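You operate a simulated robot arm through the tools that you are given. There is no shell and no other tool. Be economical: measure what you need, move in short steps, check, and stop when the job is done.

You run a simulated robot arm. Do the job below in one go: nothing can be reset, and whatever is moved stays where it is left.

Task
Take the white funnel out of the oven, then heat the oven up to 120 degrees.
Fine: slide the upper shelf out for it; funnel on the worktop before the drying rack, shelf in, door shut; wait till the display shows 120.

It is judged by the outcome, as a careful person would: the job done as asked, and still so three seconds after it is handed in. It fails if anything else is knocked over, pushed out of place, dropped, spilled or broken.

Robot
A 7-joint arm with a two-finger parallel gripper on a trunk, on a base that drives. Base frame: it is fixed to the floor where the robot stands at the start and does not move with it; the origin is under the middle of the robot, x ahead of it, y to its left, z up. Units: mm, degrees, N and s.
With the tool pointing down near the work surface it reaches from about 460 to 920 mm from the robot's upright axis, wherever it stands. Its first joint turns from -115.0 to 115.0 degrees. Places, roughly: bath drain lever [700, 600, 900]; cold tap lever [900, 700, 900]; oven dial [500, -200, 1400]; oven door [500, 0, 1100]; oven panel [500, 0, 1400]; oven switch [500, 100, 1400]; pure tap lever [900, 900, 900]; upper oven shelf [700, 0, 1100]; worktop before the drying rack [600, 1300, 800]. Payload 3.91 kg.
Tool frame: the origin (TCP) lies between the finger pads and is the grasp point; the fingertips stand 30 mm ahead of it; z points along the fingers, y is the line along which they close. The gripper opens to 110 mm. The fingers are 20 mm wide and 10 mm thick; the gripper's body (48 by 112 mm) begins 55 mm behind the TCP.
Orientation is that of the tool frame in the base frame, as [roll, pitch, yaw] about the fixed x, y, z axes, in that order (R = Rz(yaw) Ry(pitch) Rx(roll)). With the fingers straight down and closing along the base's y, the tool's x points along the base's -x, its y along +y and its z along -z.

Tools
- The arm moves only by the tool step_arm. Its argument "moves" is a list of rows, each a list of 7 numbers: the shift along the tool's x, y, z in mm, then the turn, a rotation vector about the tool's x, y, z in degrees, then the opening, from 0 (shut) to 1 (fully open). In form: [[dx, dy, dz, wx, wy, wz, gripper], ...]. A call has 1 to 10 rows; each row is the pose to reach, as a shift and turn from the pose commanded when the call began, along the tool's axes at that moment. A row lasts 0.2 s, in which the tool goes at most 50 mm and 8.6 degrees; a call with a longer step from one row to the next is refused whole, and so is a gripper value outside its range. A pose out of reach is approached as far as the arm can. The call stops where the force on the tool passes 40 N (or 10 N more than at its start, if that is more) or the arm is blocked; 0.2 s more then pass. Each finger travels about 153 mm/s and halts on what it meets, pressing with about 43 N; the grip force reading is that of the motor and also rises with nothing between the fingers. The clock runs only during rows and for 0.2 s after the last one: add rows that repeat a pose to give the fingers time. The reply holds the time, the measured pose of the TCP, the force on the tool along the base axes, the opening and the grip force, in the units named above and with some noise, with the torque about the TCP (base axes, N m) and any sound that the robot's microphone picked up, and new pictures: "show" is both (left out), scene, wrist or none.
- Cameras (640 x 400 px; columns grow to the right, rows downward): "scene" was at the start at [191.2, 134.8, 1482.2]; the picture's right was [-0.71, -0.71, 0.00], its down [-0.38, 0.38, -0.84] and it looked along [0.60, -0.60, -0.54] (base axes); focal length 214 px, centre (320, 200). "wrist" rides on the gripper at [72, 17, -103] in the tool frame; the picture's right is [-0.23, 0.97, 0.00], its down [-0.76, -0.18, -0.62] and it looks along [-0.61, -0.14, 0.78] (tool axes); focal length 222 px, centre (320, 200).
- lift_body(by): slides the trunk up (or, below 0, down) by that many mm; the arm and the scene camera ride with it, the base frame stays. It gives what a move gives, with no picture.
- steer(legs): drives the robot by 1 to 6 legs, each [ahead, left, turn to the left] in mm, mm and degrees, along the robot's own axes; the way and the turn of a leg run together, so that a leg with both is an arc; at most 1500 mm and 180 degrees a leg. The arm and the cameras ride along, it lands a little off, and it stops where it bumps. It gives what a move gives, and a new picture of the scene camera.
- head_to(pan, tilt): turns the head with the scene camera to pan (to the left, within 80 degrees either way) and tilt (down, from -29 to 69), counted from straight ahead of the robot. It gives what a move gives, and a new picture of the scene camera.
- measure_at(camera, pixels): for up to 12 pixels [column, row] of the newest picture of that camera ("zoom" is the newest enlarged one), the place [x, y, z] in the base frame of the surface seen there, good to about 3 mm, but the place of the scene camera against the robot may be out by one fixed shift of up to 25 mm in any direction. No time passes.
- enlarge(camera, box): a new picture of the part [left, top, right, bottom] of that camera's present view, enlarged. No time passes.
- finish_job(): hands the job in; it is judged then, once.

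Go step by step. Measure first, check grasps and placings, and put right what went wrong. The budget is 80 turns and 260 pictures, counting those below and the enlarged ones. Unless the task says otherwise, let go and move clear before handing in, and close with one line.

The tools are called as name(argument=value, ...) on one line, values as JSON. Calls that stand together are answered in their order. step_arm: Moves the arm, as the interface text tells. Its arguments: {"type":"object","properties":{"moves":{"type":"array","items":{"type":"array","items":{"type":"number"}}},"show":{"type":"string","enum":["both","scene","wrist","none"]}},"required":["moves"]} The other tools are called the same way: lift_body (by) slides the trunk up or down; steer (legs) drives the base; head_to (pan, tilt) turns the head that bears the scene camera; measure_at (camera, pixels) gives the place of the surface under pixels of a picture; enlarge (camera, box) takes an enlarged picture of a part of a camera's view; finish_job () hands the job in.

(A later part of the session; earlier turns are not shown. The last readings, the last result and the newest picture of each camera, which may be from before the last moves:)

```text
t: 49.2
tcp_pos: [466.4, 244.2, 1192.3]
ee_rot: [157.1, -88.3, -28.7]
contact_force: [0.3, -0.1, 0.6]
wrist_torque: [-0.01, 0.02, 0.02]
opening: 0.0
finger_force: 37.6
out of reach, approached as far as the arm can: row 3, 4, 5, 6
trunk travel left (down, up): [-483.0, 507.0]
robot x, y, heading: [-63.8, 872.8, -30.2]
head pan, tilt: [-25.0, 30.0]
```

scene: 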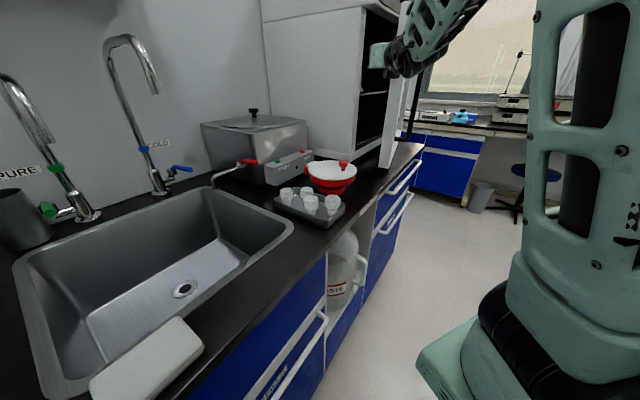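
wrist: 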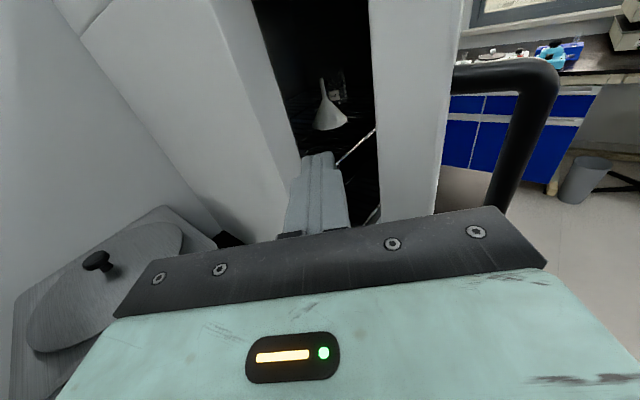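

The fingers are lined up with the gap but the arm is at its reach. I'll drive in about 65 mm along the tool axis, then push the door out about 100 mm with the base.

steer(legs=[[62, -28, 0], [-74, -72, 0]])

step_arm(moves=[[0, 0, 0, 0, 0, 0, 0]], show="wrist")

```text
t: 51.0
tcp_pos: [407.0, 161.7, 1192.4]
ee_rot: [156.8, -88.3, -28.3]
contact_force: [-0.6, -0.3, 0.5]
wrist_torque: [0.0, -0.02, -0.01]
opening: 0.0
finger_force: 37.1
trunk travel left (down, up): [-483.0, 507.0]
robot x, y, heading: [-124.2, 786.8, -29.9]
head pan, tilt: [-25.0, 30.0]
```

scene: 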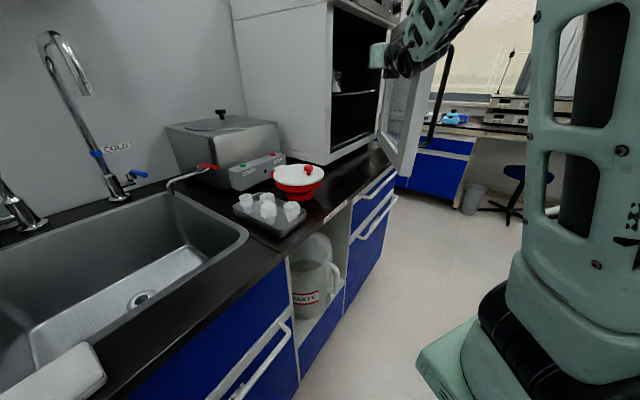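

```text
t: 51.4
tcp_pos: [406.3, 162.3, 1191.1]
ee_rot: [156.7, -88.4, -28.2]
contact_force: [-0.5, 0.1, -0.2]
wrist_torque: [-0.01, 0.0, 0.03]
opening: 0.2
finger_force: 38.3
trunk travel left (down, up): [-483.0, 507.0]
robot x, y, heading: [-127.1, 788.1, -30.0]
head pan, tilt: [-25.0, 30.0]
```

wrist: 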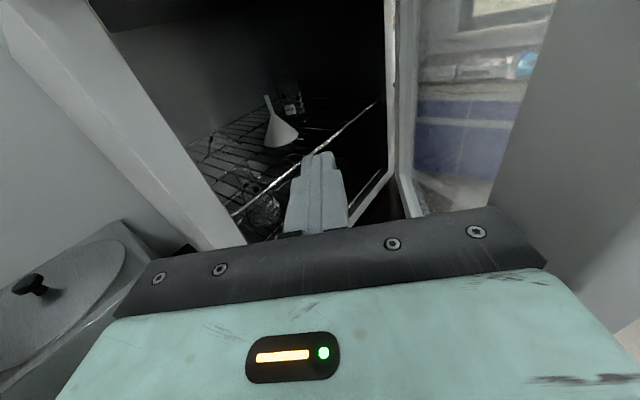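

The door is swinging open well with its inner face to the right of the fingers. I'll keep pushing outward, then to the right.

steer(legs=[[-69, -121, 0], [15, -134, 0]])

step_arm(moves=[[0, 0, 0, 0, 0, 0, 0]], show="wrist")

```text
t: 53.2
tcp_pos: [270.6, 64.4, 1191.9]
ee_rot: [159.2, -88.3, -31.0]
contact_force: [-12.5, 13.7, 3.6]
wrist_torque: [-0.33, 0.02, -0.84]
opening: 0.0
finger_force: 38.1
trunk travel left (down, up): [-483.0, 507.0]
robot x, y, heading: [-257.2, 690.3, -29.9]
head pan, tilt: [-25.0, 30.0]
stopped in leg 2: the force on the tool passed its limit at 101 N (the readings are from after the stop); the commanded pose is now the measured one
```

scene: 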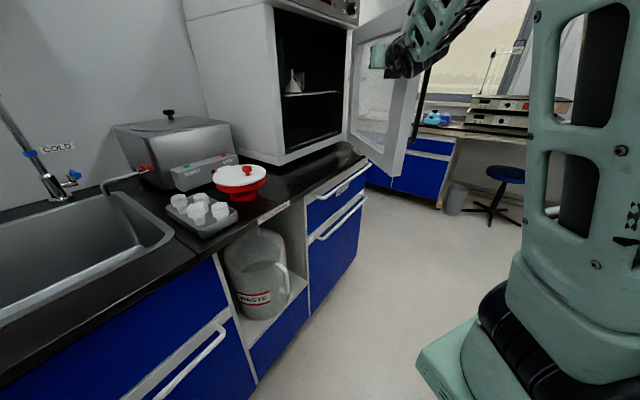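

```text
t: 53.6
tcp_pos: [272.1, 64.5, 1191.3]
ee_rot: [159.6, -88.3, -31.3]
contact_force: [-13.5, 14.3, 5.0]
wrist_torque: [-0.35, -0.02, -0.95]
opening: 0.1
finger_force: 37.9
trunk travel left (down, up): [-483.0, 507.0]
robot x, y, heading: [-258.4, 689.7, -29.8]
head pan, tilt: [-25.0, 30.0]
```

wrist: 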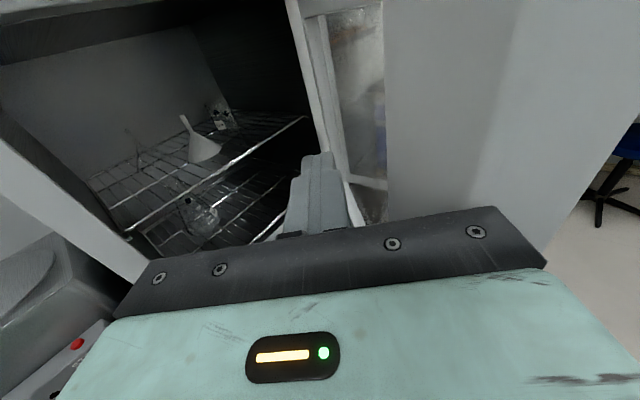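

The door is at about 45-50 degrees and the tip is butting along its own axis, probably on the window frame. I'll draw back 30 mm, then turn the base right while driving ahead so the fingers sweep the door open.

step_arm(moves=[[0, 0, -15, 0, 0, 0, 0], [0, 0, -30, 0, 0, 0, 0]], show="none")

steer(legs=[[40, 0, -10], [90, 0, -9]])

step_arm(moves=[[0, 0, 0, 0, 0, 0, 0]], show="wrist")

```text
t: 54.2
tcp_pos: [253.7, 87.8, 1191.3]
ee_rot: [162.2, -88.0, -33.7]
contact_force: [-0.1, -0.5, -0.6]
wrist_torque: [-0.03, 0.0, -0.02]
opening: 0.0
finger_force: 37.7
trunk travel left (down, up): [-483.0, 507.0]
robot x, y, heading: [-256.1, 691.8, -29.5]
head pan, tilt: [-25.0, 30.0]
```

```text
t: 56.0
tcp_pos: [128.2, -133.5, 1192.6]
ee_rot: [161.6, -88.1, -52.3]
contact_force: [-0.1, -0.4, 0.7]
wrist_torque: [-0.02, 0.01, -0.01]
opening: 0.0
finger_force: 38.0
trunk travel left (down, up): [-483.0, 507.0]
robot x, y, heading: [-161.1, 599.9, -48.8]
head pan, tilt: [-25.0, 30.0]
```

scene: 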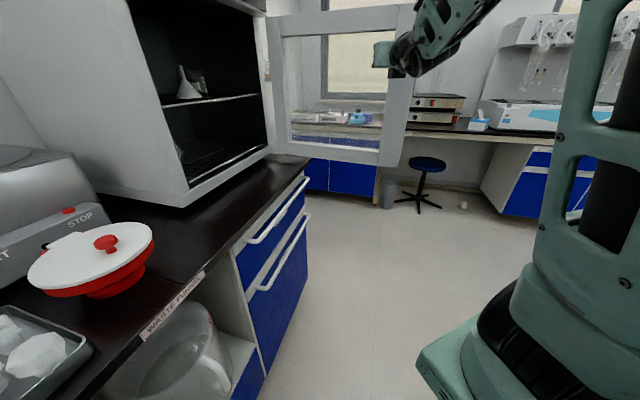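

```text
t: 56.4
tcp_pos: [128.2, -133.5, 1193.7]
ee_rot: [161.5, -88.1, -52.0]
contact_force: [-0.6, 0.0, 0.3]
wrist_torque: [-0.01, -0.01, 0.0]
opening: 0.1
finger_force: 37.8
trunk travel left (down, up): [-483.0, 507.0]
robot x, y, heading: [-159.9, 603.7, -49.0]
head pan, tilt: [-25.0, 30.0]
```

wrist: 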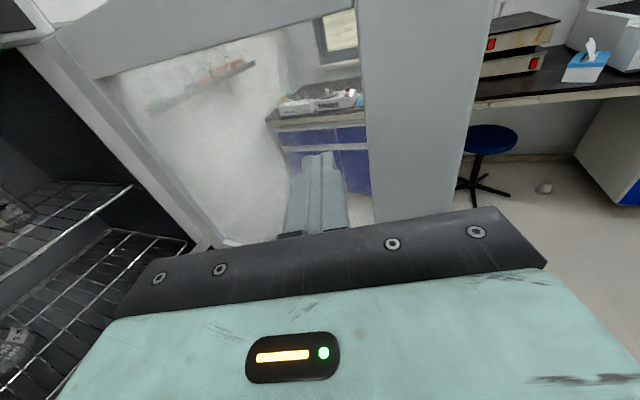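

The door is at about 80 degrees. One more push of about 100 mm to the right should give good clearance.

steer(legs=[[60, -80, 0]])

```text
t: 57.5
tcp_pos: [112.6, -229.7, 1192.0]
ee_rot: [156.9, -88.2, -47.1]
contact_force: [23.2, -2.5, -0.2]
wrist_torque: [0.01, -0.21, 0.76]
opening: 0.0
finger_force: 37.4
trunk travel left (down, up): [-483.0, 507.0]
robot x, y, heading: [-180.9, 505.1, -48.9]
head pan, tilt: [-25.0, 30.0]
```

scene: 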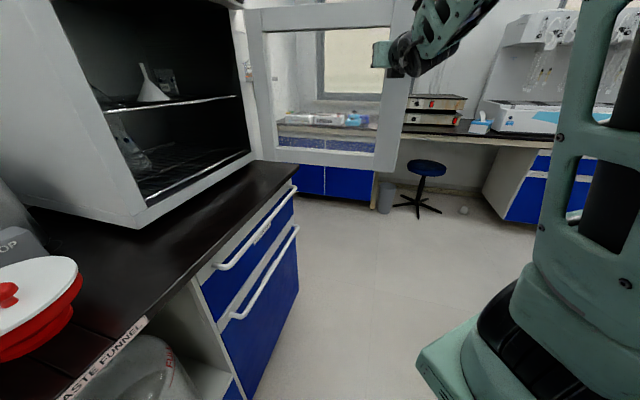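

The door is now roughly square to the oven. I'll measure it and the shelf before backing away.

measure_at(camera="scene", pixels=[[385, 160], [260, 155], [300, 22], [150, 107], [235, 97], [150, 88], [167, 85], [105, 108], [340, 160], [405, 100], [247, 40]])

enlarge(camera="scene", box=[60, 30, 300, 180])

```text
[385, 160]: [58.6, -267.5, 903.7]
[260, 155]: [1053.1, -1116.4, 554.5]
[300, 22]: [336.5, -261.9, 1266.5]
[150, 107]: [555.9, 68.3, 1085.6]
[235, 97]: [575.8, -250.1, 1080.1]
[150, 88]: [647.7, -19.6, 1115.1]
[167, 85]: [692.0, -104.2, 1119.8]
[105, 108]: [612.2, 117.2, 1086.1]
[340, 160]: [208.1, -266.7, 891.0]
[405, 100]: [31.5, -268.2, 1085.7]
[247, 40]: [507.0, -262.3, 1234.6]
```

```text
2.67 times, centred on (180, 105) of scene
```

zoom: 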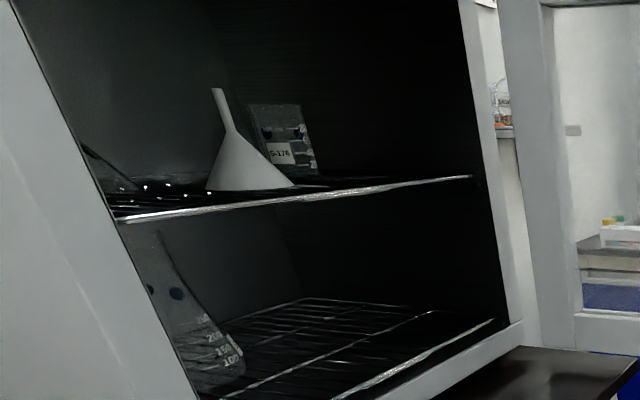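

The door is at 90 degrees (inner face y≈-267, reaching x≈45). I'll measure where the arm's links sit so they stay clear of the door later.

measure_at(camera="scene", pixels=[[490, 340], [560, 180], [590, 20], [480, 15], [430, 40], [395, 60], [450, 380], [540, 270]])

steer(legs=[[-20, 180, 0]])

```text
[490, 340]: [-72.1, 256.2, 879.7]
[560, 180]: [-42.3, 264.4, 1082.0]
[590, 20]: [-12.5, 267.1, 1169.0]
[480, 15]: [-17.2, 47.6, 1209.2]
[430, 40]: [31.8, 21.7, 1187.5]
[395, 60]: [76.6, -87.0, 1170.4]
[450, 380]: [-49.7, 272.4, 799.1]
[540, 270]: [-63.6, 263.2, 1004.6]
```

```text
t: 59.0
tcp_pos: [231.9, -95.6, 1192.6]
ee_rot: [158.3, -88.2, -48.4]
contact_force: [0.3, 0.2, 0.2]
wrist_torque: [0.01, -0.01, 0.0]
opening: 0.1
finger_force: 37.4
trunk travel left (down, up): [-483.0, 507.0]
robot x, y, heading: [-62.4, 637.6, -48.7]
head pan, tilt: [-25.0, 30.0]
```

scene: 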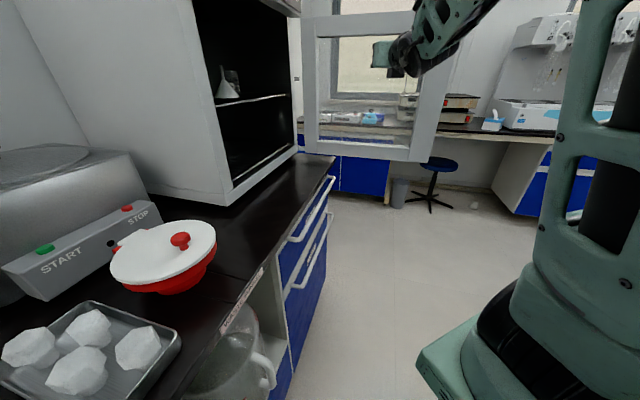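

The hand is out of the door. I'll drive back, then turn to heading 0 in clear space.

steer(legs=[[-125, -143, 0], [0, 0, 48.7]])

step_arm(moves=[[0, 0, -40, 4, 0, -8, 0], [0, 0, -80, 8, 0, -16, 0], [0, 0, -80, 11, 0, -23, 0], [0, 0, -80, 13, 0, -31, 0], [0, 0, -80, 13, 0, -39, 0], [0, 0, -80, 13, 0, -47, 0]], show="wrist")

```text
t: 62.8
tcp_pos: [493.5, 367.8, 1193.2]
ee_rot: [158.3, -88.2, 0.1]
contact_force: [-0.8, -0.7, 0.6]
wrist_torque: [0.0, 0.01, 0.0]
opening: 0.0
finger_force: 37.0
trunk travel left (down, up): [-483.0, 507.0]
robot x, y, heading: [-251.2, 636.3, -0.3]
head pan, tilt: [-25.0, 30.0]
```

scene: 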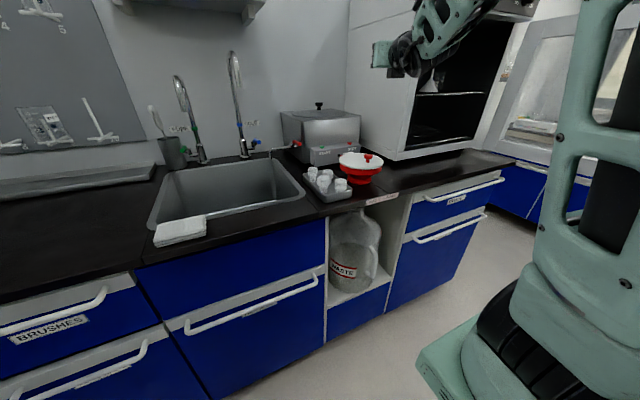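

```text
refused: row 1 steps farther than a row can; nothing moved
```

At heading 0 now; the combined rotation step was too big. I'll retract and straighten the yaw first, then roll.

step_arm(moves=[[0, 0, -40, 7, 0, 0, 0], [0, 0, -70, 14, 0, 0, 0], [0, 0, -90, 21, 0, 0, 0], [0, 0, -90, 21, 0, 0, 0]], show="none")

step_arm(moves=[[0, 0, 0, 0, 0, -8.5, 0], [0, 0, 0, 0, 0, -17, 0], [0, 0, 0, 0, 0, -25.5, 0], [0, 0, 0, 0, 0, -34, 0], [0, 0, 0, 0, 0, -42.5, 0], [0, 0, 0, 0, 0, -51, 0], [0, 0, 0, 0, 0, -59.5, 0], [0, 0, 0, 0, 0, -68, 0], [0, 0, 0, 0, 0, -76.5, 0], [0, 0, 0, 0, 0, -85, 0.3]], show="none")

step_arm(moves=[[0, 0, 0, 0, 0, -5, 0.5], [0, 0, 0, 0, 0, -5, 0.5]], show="wrist")

```text
t: 63.8
tcp_pos: [407.9, 402.8, 1195.9]
ee_rot: [-179.2, -88.2, -1.4]
contact_force: [0.2, 0.6, 0.2]
wrist_torque: [0.01, 0.0, -0.01]
opening: 0.0
finger_force: 37.6
trunk travel left (down, up): [-483.0, 507.0]
robot x, y, heading: [-251.0, 637.2, -0.2]
head pan, tilt: [-25.0, 30.0]
```

```text
t: 66.0
tcp_pos: [409.7, 402.0, 1195.8]
ee_rot: [91.8, -4.9, 89.3]
contact_force: [0.2, 0.7, 0.1]
wrist_torque: [-0.01, 0.0, -0.02]
opening: 33.2
finger_force: 0.0
trunk travel left (down, up): [-483.0, 507.0]
robot x, y, heading: [-255.3, 633.1, -0.1]
head pan, tilt: [-25.0, 30.0]
```

```text
t: 66.6
tcp_pos: [409.9, 402.0, 1195.0]
ee_rot: [91.8, 0.1, 89.5]
contact_force: [-1.2, 0.0, -0.6]
wrist_torque: [0.01, -0.02, 0.0]
opening: 55.0
finger_force: 0.1
trunk travel left (down, up): [-483.0, 507.0]
robot x, y, heading: [-251.2, 634.8, -0.0]
head pan, tilt: [-25.0, 30.0]
```

wrist: 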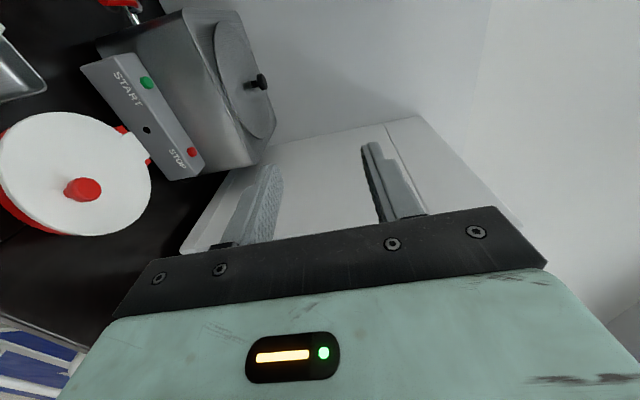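

The tool points ahead with the fingers closing vertically. I'll drive right until the hand faces the shelf centre (y≈-50), lower to shelf height, and look.

steer(legs=[[0, -452, 0]])

lift_body(by=-95)

head_to(pan=-20, tilt=15)

step_arm(moves=[[0, 0, 0, 0, 0, 0, 0.5]], show="wrist")

```text
t: 69.3
tcp_pos: [404.2, -46.2, 1196.8]
ee_rot: [91.8, 0.0, 88.9]
contact_force: [0.4, 0.3, -0.1]
wrist_torque: [0.0, -0.03, -0.01]
opening: 54.9
finger_force: 0.1
trunk travel left (down, up): [-483.0, 507.0]
robot x, y, heading: [-255.0, 196.0, -0.8]
head pan, tilt: [-25.0, 30.0]
```

scene: 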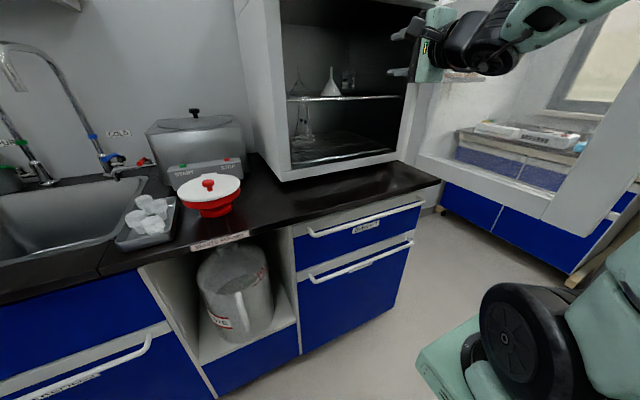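

```text
t: 70.5
tcp_pos: [404.2, -45.6, 1100.7]
ee_rot: [91.8, 0.0, 89.0]
contact_force: [-0.2, 0.7, 0.4]
wrist_torque: [0.0, -0.02, 0.02]
opening: 55.1
finger_force: 0.0
trunk travel left (down, up): [-388.0, 602.0]
robot x, y, heading: [-256.4, 193.8, -0.7]
head pan, tilt: [-25.0, 30.0]
```

```text
t: 71.3
tcp_pos: [404.0, -45.8, 1099.8]
ee_rot: [91.9, 0.1, 89.0]
contact_force: [0.4, -1.0, 0.1]
wrist_torque: [0.02, -0.03, 0.02]
opening: 55.1
finger_force: 0.0
trunk travel left (down, up): [-388.0, 602.0]
robot x, y, heading: [-253.4, 193.9, -0.9]
head pan, tilt: [-20.0, 15.0]
```

scene: 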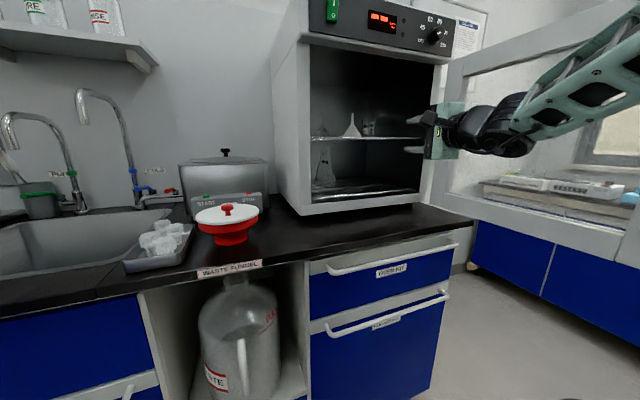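

```text
t: 71.7
tcp_pos: [402.7, -44.5, 1100.5]
ee_rot: [91.8, 0.1, 88.8]
contact_force: [0.3, 0.9, 0.0]
wrist_torque: [0.01, 0.01, -0.02]
opening: 54.9
finger_force: 0.0
trunk travel left (down, up): [-388.0, 602.0]
robot x, y, heading: [-256.4, 195.2, -0.8]
head pan, tilt: [-20.0, 15.0]
```

wrist: 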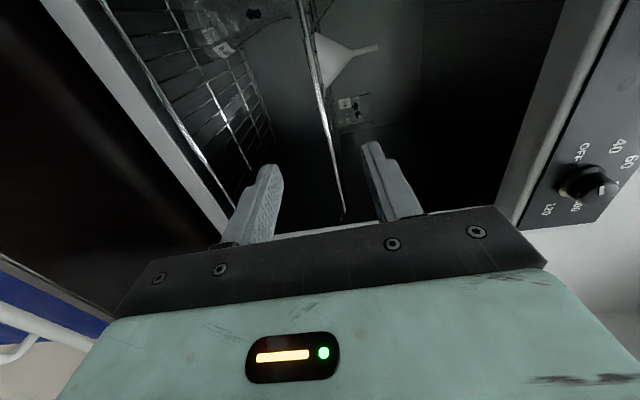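

The shelf rail lies between the fingers, running from about (305,20) to (340,205) in the wrist view. I'll measure the rail, funnel and beaker from here.

measure_at(camera="wrist", pixels=[[308, 40], [317, 90], [326, 130], [335, 170], [320, 60], [345, 55], [372, 48], [352, 105], [335, 85], [328, 38]])

enlarge(camera="wrist", box=[200, 0, 420, 220])

enlarge(camera="scene", box=[290, 80, 470, 210])

enlarge(camera="wrist", box=[530, 110, 640, 230])

```text
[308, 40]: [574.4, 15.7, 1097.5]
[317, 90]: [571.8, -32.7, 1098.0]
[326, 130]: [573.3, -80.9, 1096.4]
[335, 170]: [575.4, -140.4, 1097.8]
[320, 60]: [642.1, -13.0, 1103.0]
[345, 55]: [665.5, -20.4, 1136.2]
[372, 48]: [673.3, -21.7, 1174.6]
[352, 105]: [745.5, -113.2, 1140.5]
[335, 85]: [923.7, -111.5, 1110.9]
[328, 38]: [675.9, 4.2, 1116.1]
```

```text
1.82 times, centred on (310, 110) of wrist
```

zoom: 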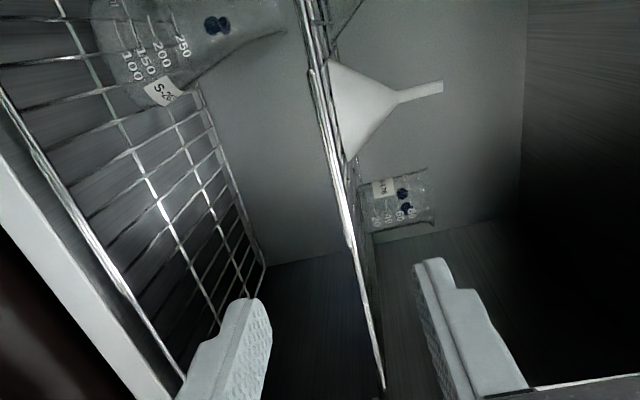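

```text
3.08 times, centred on (380, 145) of scene
```

zoom: 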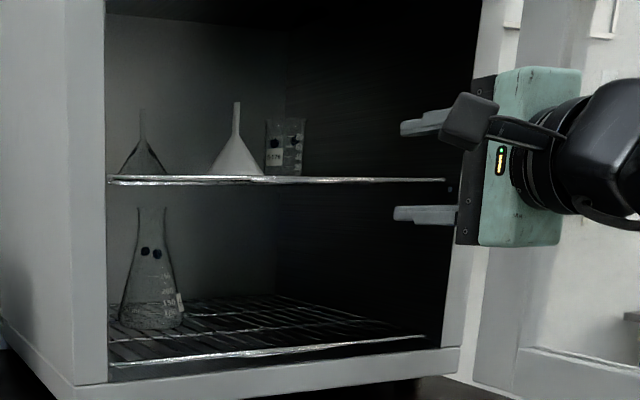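

```text
3.33 times, centred on (585, 170) of wrist
```

zoom: 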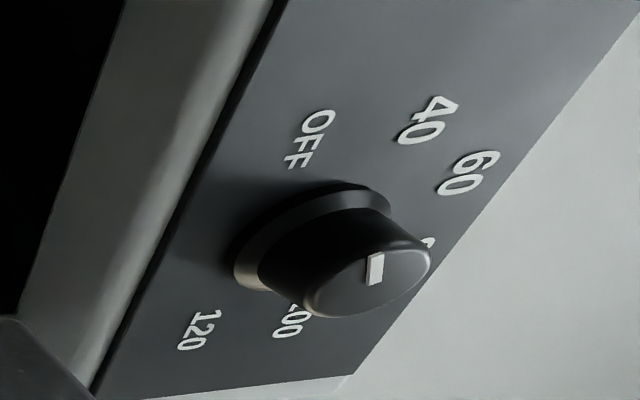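

Rail at x≈573, z≈1097.5; there's a clear glass funnel and a beaker on the same shelf, so I'll pull gently. I'll drive ahead 100, then move the arm so the rail sits between the fingers.

steer(legs=[[100, 0, 0.8]])

step_arm(moves=[[0, 0, 20, 0, 0, 0, 0.5], [0, 0, 40, 0, 0, 0, 0.5], [0, 0, 40, 0, 0, 0, 0.5]], show="both")

```text
t: 72.9
tcp_pos: [509.7, -37.4, 1101.4]
ee_rot: [91.8, 0.1, 89.6]
contact_force: [0.3, -0.3, -1.4]
wrist_torque: [-0.02, -0.02, 0.01]
opening: 54.9
finger_force: 0.1
trunk travel left (down, up): [-388.0, 602.0]
robot x, y, heading: [-151.4, 194.5, 0.0]
head pan, tilt: [-20.0, 15.0]
```

scene: 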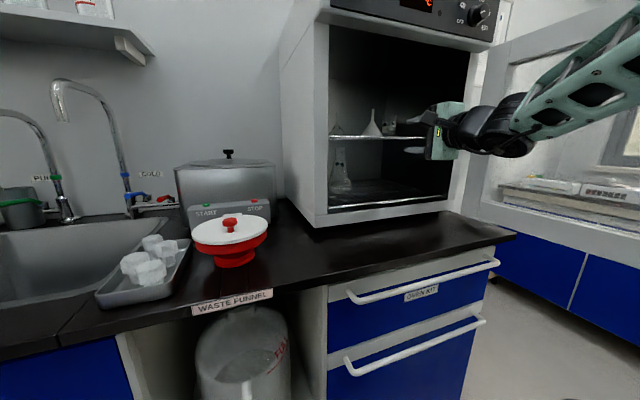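

```text
t: 73.7
tcp_pos: [550.4, -37.7, 1098.7]
ee_rot: [91.8, 0.1, 89.7]
contact_force: [1.3, -0.6, 1.3]
wrist_torque: [0.0, 0.0, 0.02]
opening: 55.0
finger_force: 0.1
trunk travel left (down, up): [-388.0, 602.0]
robot x, y, heading: [-150.9, 196.2, 0.0]
head pan, tilt: [-20.0, 15.0]
```

scene: 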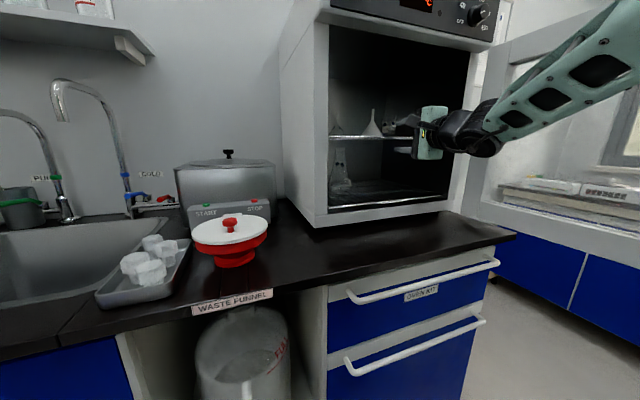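
wrist: 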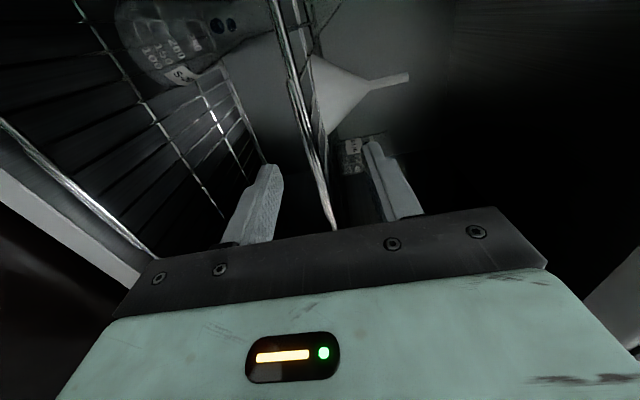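

The rail is centred between the fingers. I'll advance 15 mm and close on it.

step_arm(moves=[[0, 0, 15, 0, 0, 0, 0.5], [0, 0, 15, 0, 0, 0, 0.3], [0, 0, 15, 0, 0, 0, 0.15], [0, 0, 15, 0, 0, 0, 0.08], [0, 0, 15, 0, 0, 0, 0], [0, 0, 15, 0, 0, 0, 0]], show="wrist")

```text
t: 75.1
tcp_pos: [564.9, -38.7, 1097.5]
ee_rot: [92.1, 0.0, 89.6]
contact_force: [-7.6, 2.2, -17.0]
wrist_torque: [-0.1, -0.64, 0.28]
opening: 6.4
finger_force: 44.9
trunk travel left (down, up): [-388.0, 602.0]
robot x, y, heading: [-152.4, 192.8, 0.2]
head pan, tilt: [-20.0, 15.0]
```

wrist: 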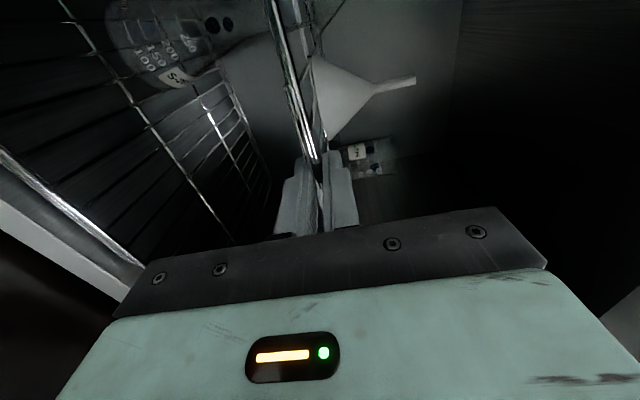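

The rail is gripped (6.4 mm). I'll pull the shelf slowly and level: 80 mm first with gentle steps.

step_arm(moves=[[0, -1, -3, 0, 0, 0, 0], [0, -1, -9, 0, 0, 0, 0], [0, -1, -17, 0, 0, 0, 0], [0, -1, -26, 0, 0, 0, 0], [0, -2, -35, 0, 0, 0, 0], [0, -2, -44, 0, 0, 0, 0], [0, -2, -53, 0, 0, 0, 0], [0, -3, -61, 0, 0, 0, 0], [0, -3, -67, 0, 0, 0, 0], [0, -3, -70, 0, 0, 0, 0]])

```text
t: 77.3
tcp_pos: [498.4, -39.8, 1098.1]
ee_rot: [91.9, 0.1, 89.6]
contact_force: [0.4, -3.1, -18.5]
wrist_torque: [-0.52, -0.67, -0.08]
opening: 6.1
finger_force: 45.1
trunk travel left (down, up): [-388.0, 602.0]
robot x, y, heading: [-151.2, 192.4, -0.2]
head pan, tilt: [-20.0, 15.0]
```

scene: 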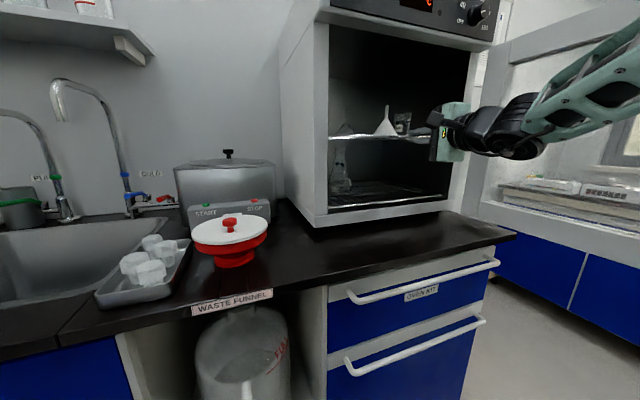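
wrist: 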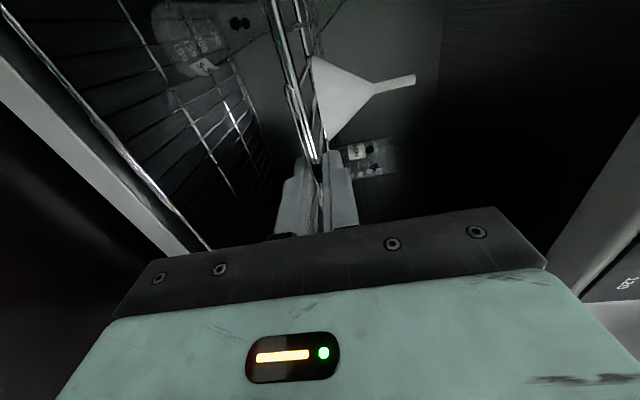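

The shelf slid 66 mm and everything rode along. I'll pull another 80 mm the same way.

step_arm(moves=[[0, 0, -3, 0, 0, 0, 0], [0, 0, -10, 0, 0, 0, 0], [0, -1, -19, 0, 0, 0, 0], [0, -1, -29, 0, 0, 0, 0], [0, -2, -39, 0, 0, 0, 0], [0, -2, -49, 0, 0, 0, 0], [0, -2, -59, 0, 0, 0, 0], [0, -3, -69, 0, 0, 0, 0], [0, -3, -76, 0, 0, 0, 0], [0, -3, -80, 0, 0, 0, 0]])

```text
t: 79.0
tcp_pos: [493.1, -38.6, 1097.0]
ee_rot: [90.9, 0.3, 90.7]
contact_force: [1.8, 3.6, 5.6]
wrist_torque: [0.57, -1.13, 0.69]
opening: 5.6
finger_force: 45.4
out of reach, approached as far as the arm can: row 1, 2, 3, 4, 5, 6, 7, 8
trunk travel left (down, up): [-388.0, 602.0]
robot x, y, heading: [-152.3, 194.6, -0.0]
head pan, tilt: [-20.0, 15.0]
stopped in row 8: the force on the tool passed its limit at 42 N (the readings are from after the stop); the commanded pose is now the measured one
```

scene: 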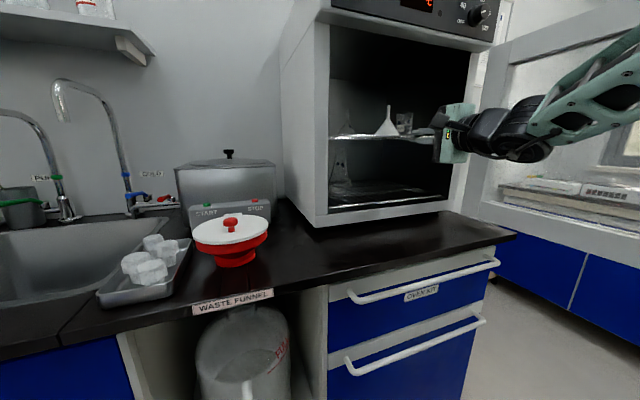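
wrist: 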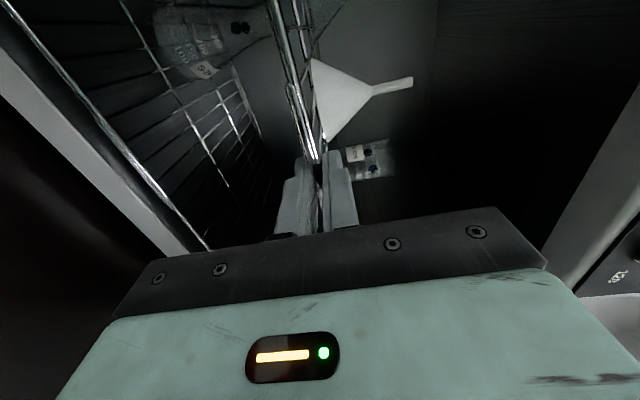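

The arm is at its inner reach limit, so I'll pull the shelf further by driving the base back 80 mm.

steer(legs=[[-40, 0, 0], [-45, 0, 0]])

step_arm(moves=[[0, 0, 0, 0, 0, 0, 0]], show="wrist")

```text
t: 80.3
tcp_pos: [407.1, -38.8, 1097.8]
ee_rot: [91.0, 0.3, 90.6]
contact_force: [0.8, 13.8, 16.4]
wrist_torque: [0.53, -1.29, 0.08]
opening: 5.9
finger_force: 45.1
trunk travel left (down, up): [-388.0, 602.0]
robot x, y, heading: [-235.4, 194.0, -0.1]
head pan, tilt: [-20.0, 15.0]
```

scene: 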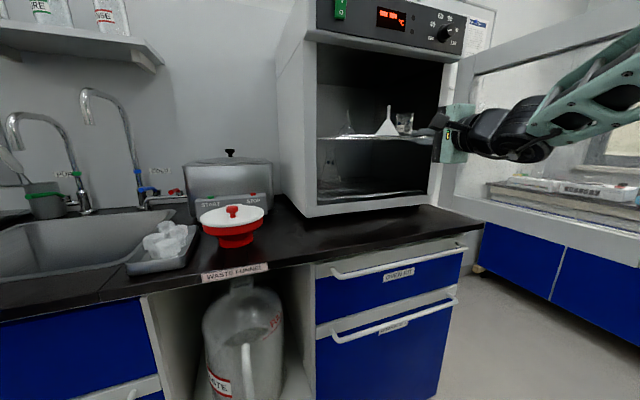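

```text
t: 80.7
tcp_pos: [407.9, -39.4, 1096.4]
ee_rot: [90.9, 0.3, 90.7]
contact_force: [-0.9, 4.0, 2.3]
wrist_torque: [0.6, -1.07, 0.23]
opening: 5.7
finger_force: 45.0
trunk travel left (down, up): [-388.0, 602.0]
robot x, y, heading: [-236.3, 189.9, -0.1]
head pan, tilt: [-20.0, 15.0]
```

wrist: 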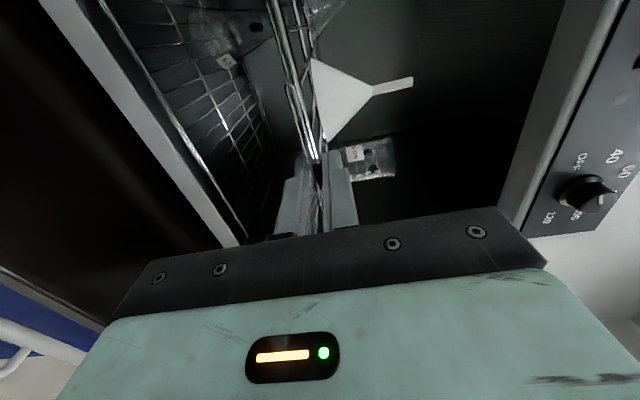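

The shelf is out about 157 mm with everything upright. I'll release, drive back 55 mm and roll the gripper back to close horizontally.

step_arm(moves=[[0, 0, 0, 0, 0, 0, 0.15], [0, 0, 0, 0, 0, 0, 0.3], [0, 0, 0, 0, 0, 0, 0.4], [0, 0, 0, 0, 0, 0, 0.4]], show="none")

steer(legs=[[-58, 0, 0]])

lift_body(by=65)

step_arm(moves=[[0, 0, 0, 0, 0, 8.5, 0.4], [0, 0, 0, 0, 0, 17, 0.4], [0, 0, 0, 0, 0, 25.5, 0.4], [0, 0, 0, 0, 0, 34, 0.4], [0, 0, 0, 0, 0, 42.5, 0.4], [0, 0, 0, 0, 0, 51, 0.4], [0, 0, 0, 0, 0, 59.5, 0.4], [0, 0, 0, 0, 0, 68, 0.4], [0, 0, 0, 0, 0, 76.5, 0.4], [0, 0, 0, 0, 0, 85, 0.4]], show="none")

step_arm(moves=[[0, 0, 0, 0, 0, 5, 0.4], [0, 0, 0, 0, 0, 5, 0.4]])

```text
t: 81.7
tcp_pos: [406.7, -39.5, 1096.2]
ee_rot: [91.0, 0.2, 90.5]
contact_force: [0.2, -0.2, 0.5]
wrist_torque: [0.0, 0.0, -0.01]
opening: 43.7
finger_force: 0.0
trunk travel left (down, up): [-388.0, 602.0]
robot x, y, heading: [-232.7, 194.6, -0.1]
head pan, tilt: [-20.0, 15.0]
```

```text
t: 82.7
tcp_pos: [349.7, -39.6, 1096.4]
ee_rot: [91.0, 0.2, 90.6]
contact_force: [0.1, 0.1, 1.1]
wrist_torque: [0.0, 0.0, 0.03]
opening: 44.0
finger_force: 0.1
trunk travel left (down, up): [-388.0, 602.0]
robot x, y, heading: [-294.9, 194.5, -0.4]
head pan, tilt: [-20.0, 15.0]
```

scene: 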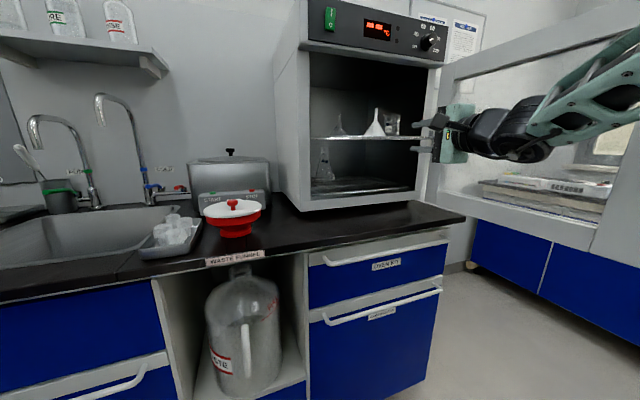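

```text
t: 83.7
tcp_pos: [348.7, -39.3, 1161.9]
ee_rot: [91.0, 0.3, 90.6]
contact_force: [0.2, -0.2, -0.4]
wrist_torque: [0.0, 0.0, -0.02]
opening: 44.2
finger_force: 0.1
trunk travel left (down, up): [-453.0, 537.0]
robot x, y, heading: [-292.7, 195.9, -0.1]
head pan, tilt: [-20.0, 15.0]
```

```text
t: 85.9
tcp_pos: [351.1, -39.7, 1162.6]
ee_rot: [101.4, -84.8, 79.2]
contact_force: [0.0, 0.3, 0.3]
wrist_torque: [0.0, -0.02, -0.01]
opening: 43.9
finger_force: 0.1
trunk travel left (down, up): [-453.0, 537.0]
robot x, y, heading: [-294.6, 193.8, 0.1]
head pan, tilt: [-20.0, 15.0]
```

```text
t: 86.5
tcp_pos: [350.7, -41.0, 1160.8]
ee_rot: [168.5, -89.1, 12.1]
contact_force: [-0.6, 0.4, 0.2]
wrist_torque: [0.02, -0.01, 0.01]
opening: 44.2
finger_force: 0.1
trunk travel left (down, up): [-453.0, 537.0]
robot x, y, heading: [-292.8, 194.0, -0.2]
head pan, tilt: [-20.0, 15.0]
```

scene: 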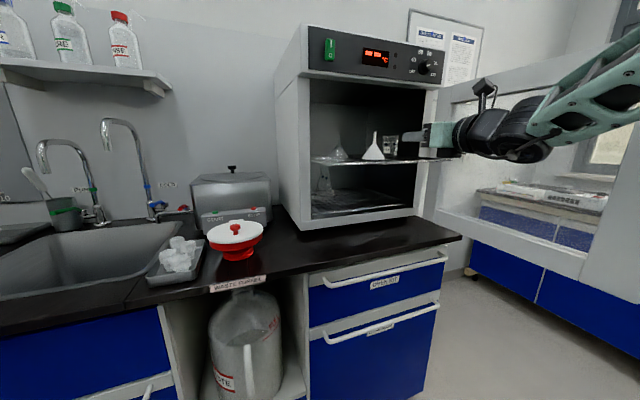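
wrist: 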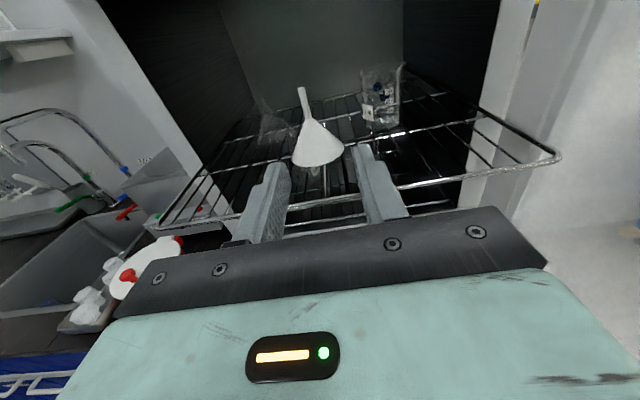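

The shelf is level and out, and the funnel sits ahead at (315,130) in the wrist view. I'll measure its stem and rim.

measure_at(camera="wrist", pixels=[[303, 92], [305, 104], [308, 116], [313, 140], [318, 163], [294, 160], [343, 152], [300, 88], [375, 105], [272, 125], [240, 215]])

enlarge(camera="wrist", box=[220, 60, 420, 200])

```text
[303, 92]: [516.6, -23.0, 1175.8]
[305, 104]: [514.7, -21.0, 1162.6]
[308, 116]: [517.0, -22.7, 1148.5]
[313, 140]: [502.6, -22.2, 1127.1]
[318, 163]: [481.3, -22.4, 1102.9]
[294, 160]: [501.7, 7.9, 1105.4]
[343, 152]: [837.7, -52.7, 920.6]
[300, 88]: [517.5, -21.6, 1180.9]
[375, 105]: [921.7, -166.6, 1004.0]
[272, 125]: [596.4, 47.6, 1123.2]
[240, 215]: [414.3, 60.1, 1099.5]
```

```text
2.86 times, centred on (320, 130) of wrist
```

zoom: 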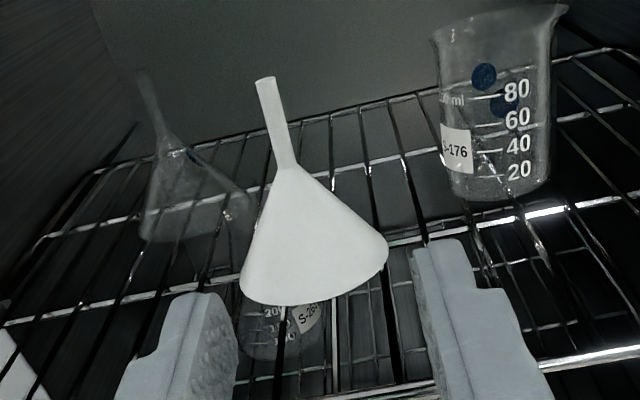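

The stem axis is at about (519,-22), z 1145-1184; the glass funnel and beaker are clear of the approach. I'll drive ahead 105 and left 19, then check.

steer(legs=[[105, 19, 0]])

step_arm(moves=[[0, 0, 0, 0, 0, 0, 0.4]], show="wrist")

```text
t: 87.7
tcp_pos: [456.0, -20.8, 1161.4]
ee_rot: [165.1, -89.0, 15.3]
contact_force: [1.1, 0.8, 0.4]
wrist_torque: [0.02, 0.0, 0.0]
opening: 43.9
finger_force: 0.1
trunk travel left (down, up): [-453.0, 537.0]
robot x, y, heading: [-188.0, 215.1, 0.0]
head pan, tilt: [-20.0, 15.0]
```

scene: 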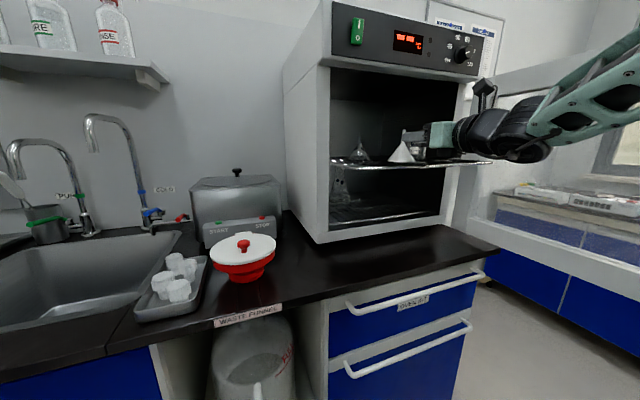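

```text
t: 88.1
tcp_pos: [456.1, -21.6, 1162.2]
ee_rot: [165.9, -89.0, 14.6]
contact_force: [0.4, -0.4, 0.3]
wrist_torque: [-0.03, -0.01, -0.03]
opening: 43.8
finger_force: 0.1
trunk travel left (down, up): [-453.0, 537.0]
robot x, y, heading: [-184.8, 215.2, 0.2]
head pan, tilt: [-20.0, 15.0]
```

wrist: 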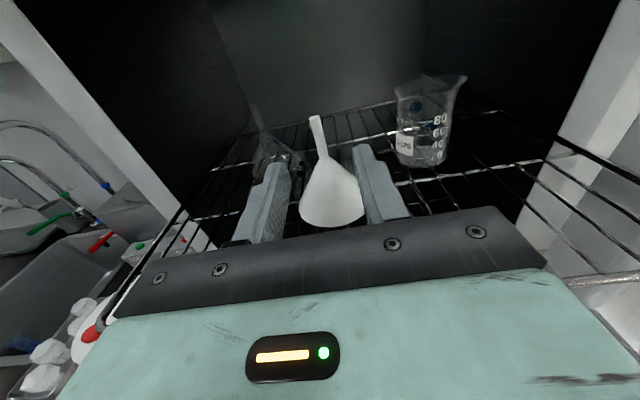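

The stem is centred between the fingers. I'll advance 61 mm and close.

step_arm(moves=[[2, 0, 20, 0, 0, 0, 0.4], [3, 0, 40, 0, 0, 0, 0.4], [3, 0, 61, 0, 0, 0, 0.4], [3, 0, 61, 0, 0, 0, 0.4], [3, 0, 61, 0, 0, 0, 0.2], [3, 0, 61, 0, 0, 0, 0.1], [3, 0, 61, 0, 0, 0, 0], [3, 0, 61, 0, 0, 0, 0]], show="wrist")

```text
t: 89.9
tcp_pos: [516.1, -20.5, 1162.1]
ee_rot: [165.2, -89.0, 15.4]
contact_force: [0.6, 1.1, 0.6]
wrist_torque: [0.02, -0.04, -0.02]
opening: 6.0
finger_force: 42.9
trunk travel left (down, up): [-453.0, 537.0]
robot x, y, heading: [-189.8, 214.9, 0.2]
head pan, tilt: [-20.0, 15.0]
```

wrist: 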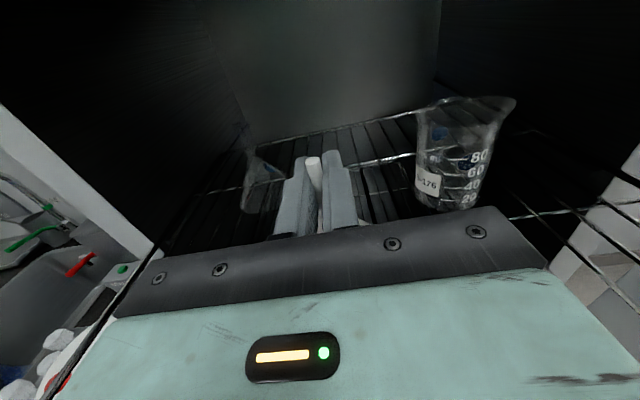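

The stem is held (6.0 mm). I'll lift straight up 60 mm and back away.

lift_body(by=60)

steer(legs=[[-100, 0, 0]])

step_arm(moves=[[0, 0, 0, 0, 0, 0, 0]], show="wrist")

```text
t: 90.9
tcp_pos: [515.5, -21.7, 1222.4]
ee_rot: [165.1, -88.9, 15.4]
contact_force: [-0.6, 0.3, -0.8]
wrist_torque: [-0.01, -0.04, -0.01]
opening: 5.9
finger_force: 43.4
trunk travel left (down, up): [-513.0, 477.0]
robot x, y, heading: [-189.0, 212.0, -0.3]
head pan, tilt: [-20.0, 15.0]
```

```text
t: 92.1
tcp_pos: [416.3, -21.7, 1222.6]
ee_rot: [165.1, -89.1, 15.4]
contact_force: [-0.4, -0.1, -0.4]
wrist_torque: [0.03, -0.03, 0.0]
opening: 5.6
finger_force: 43.1
trunk travel left (down, up): [-513.0, 477.0]
robot x, y, heading: [-287.2, 213.2, -0.3]
head pan, tilt: [-20.0, 15.0]
```

scene: 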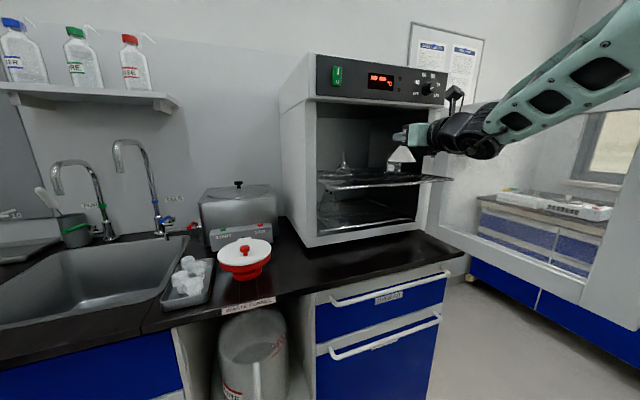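

```text
t: 92.5
tcp_pos: [416.3, -22.2, 1222.6]
ee_rot: [165.5, -89.1, 15.0]
contact_force: [-0.2, 0.3, 0.4]
wrist_torque: [-0.01, -0.03, -0.02]
opening: 5.6
finger_force: 43.3
trunk travel left (down, up): [-513.0, 477.0]
robot x, y, heading: [-284.2, 213.5, -0.2]
head pan, tilt: [-20.0, 15.0]
```

wrist: 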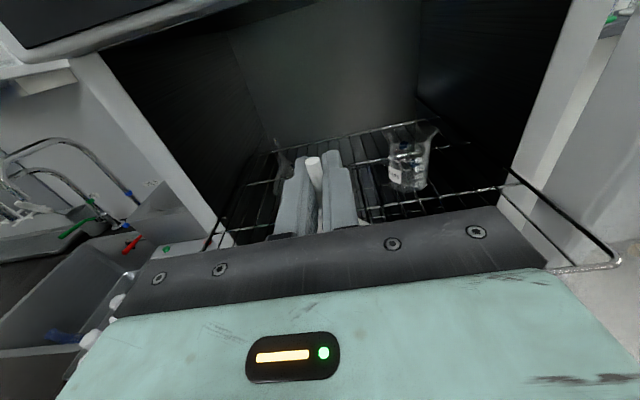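

The funnel is held clear above the shelf, with the shelf empty at its place. I'll carry it left toward the drying rack, with the turn to come after.

steer(legs=[[40, 0, 0], [0, 1000, 0]])

head_to(pan=0, tilt=35)

```text
t: 98.2
tcp_pos: [454.2, 999.8, 1221.6]
ee_rot: [165.3, -89.0, 16.1]
contact_force: [0.4, 0.7, 0.5]
wrist_torque: [0.0, 0.01, -0.01]
opening: 6.0
finger_force: 43.8
trunk travel left (down, up): [-513.0, 477.0]
robot x, y, heading: [-251.1, 1227.0, 0.5]
head pan, tilt: [-20.0, 15.0]
```

scene: 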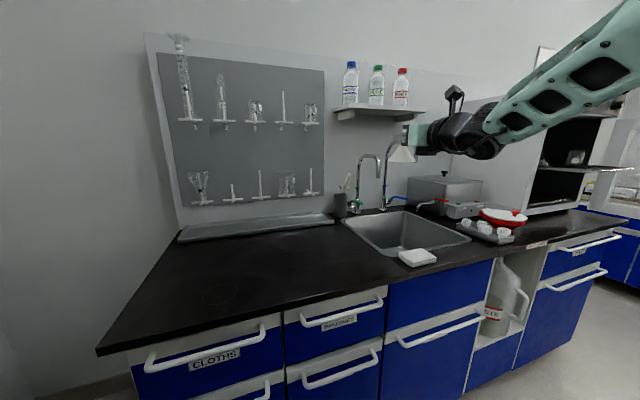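

```text
t: 99.0
tcp_pos: [454.6, 1001.1, 1222.2]
ee_rot: [165.3, -88.9, 16.1]
contact_force: [0.0, 0.2, -0.3]
wrist_torque: [0.03, 0.0, -0.02]
opening: 6.0
finger_force: 42.7
trunk travel left (down, up): [-513.0, 477.0]
robot x, y, heading: [-255.2, 1225.1, 0.6]
head pan, tilt: [0.0, 35.0]
```

scene: 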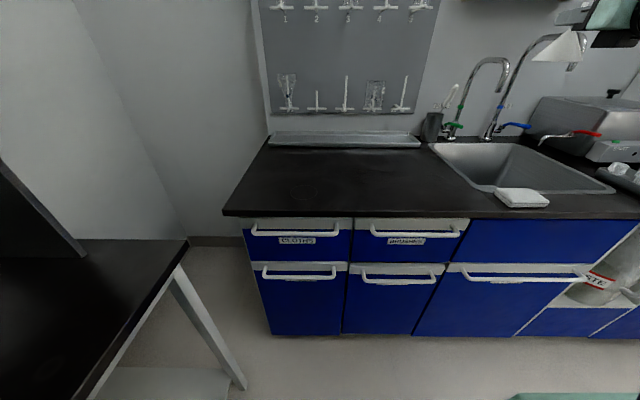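

A faint ring is marked on the empty worktop before the rack at about (305,190). I'll measure it and the worktop extents.

measure_at(camera="scene", pixels=[[305, 190], [350, 180], [270, 145], [420, 145], [350, 148], [225, 213], [470, 215], [400, 180], [440, 150], [185, 245], [570, 38]])

enlarge(camera="scene", box=[220, 60, 460, 220])

```text
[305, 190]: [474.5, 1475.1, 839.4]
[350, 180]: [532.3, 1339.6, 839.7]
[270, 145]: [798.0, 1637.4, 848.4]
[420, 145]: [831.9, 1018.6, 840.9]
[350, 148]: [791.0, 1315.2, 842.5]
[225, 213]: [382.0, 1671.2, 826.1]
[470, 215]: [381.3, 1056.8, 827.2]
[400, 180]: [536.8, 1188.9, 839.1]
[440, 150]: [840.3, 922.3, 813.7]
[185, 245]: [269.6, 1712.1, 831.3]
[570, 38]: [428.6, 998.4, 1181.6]
```

```text
2.50 times, centred on (340, 140) of scene
```

zoom: 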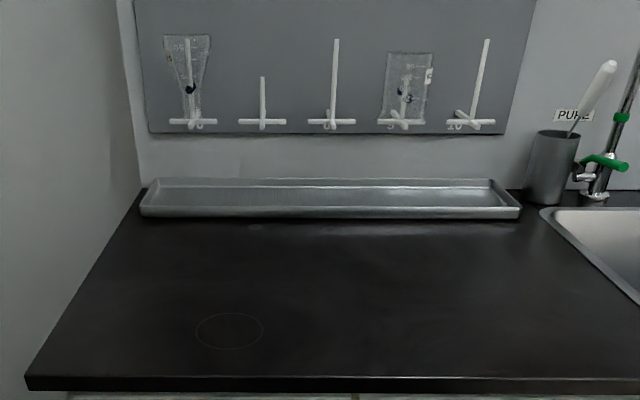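

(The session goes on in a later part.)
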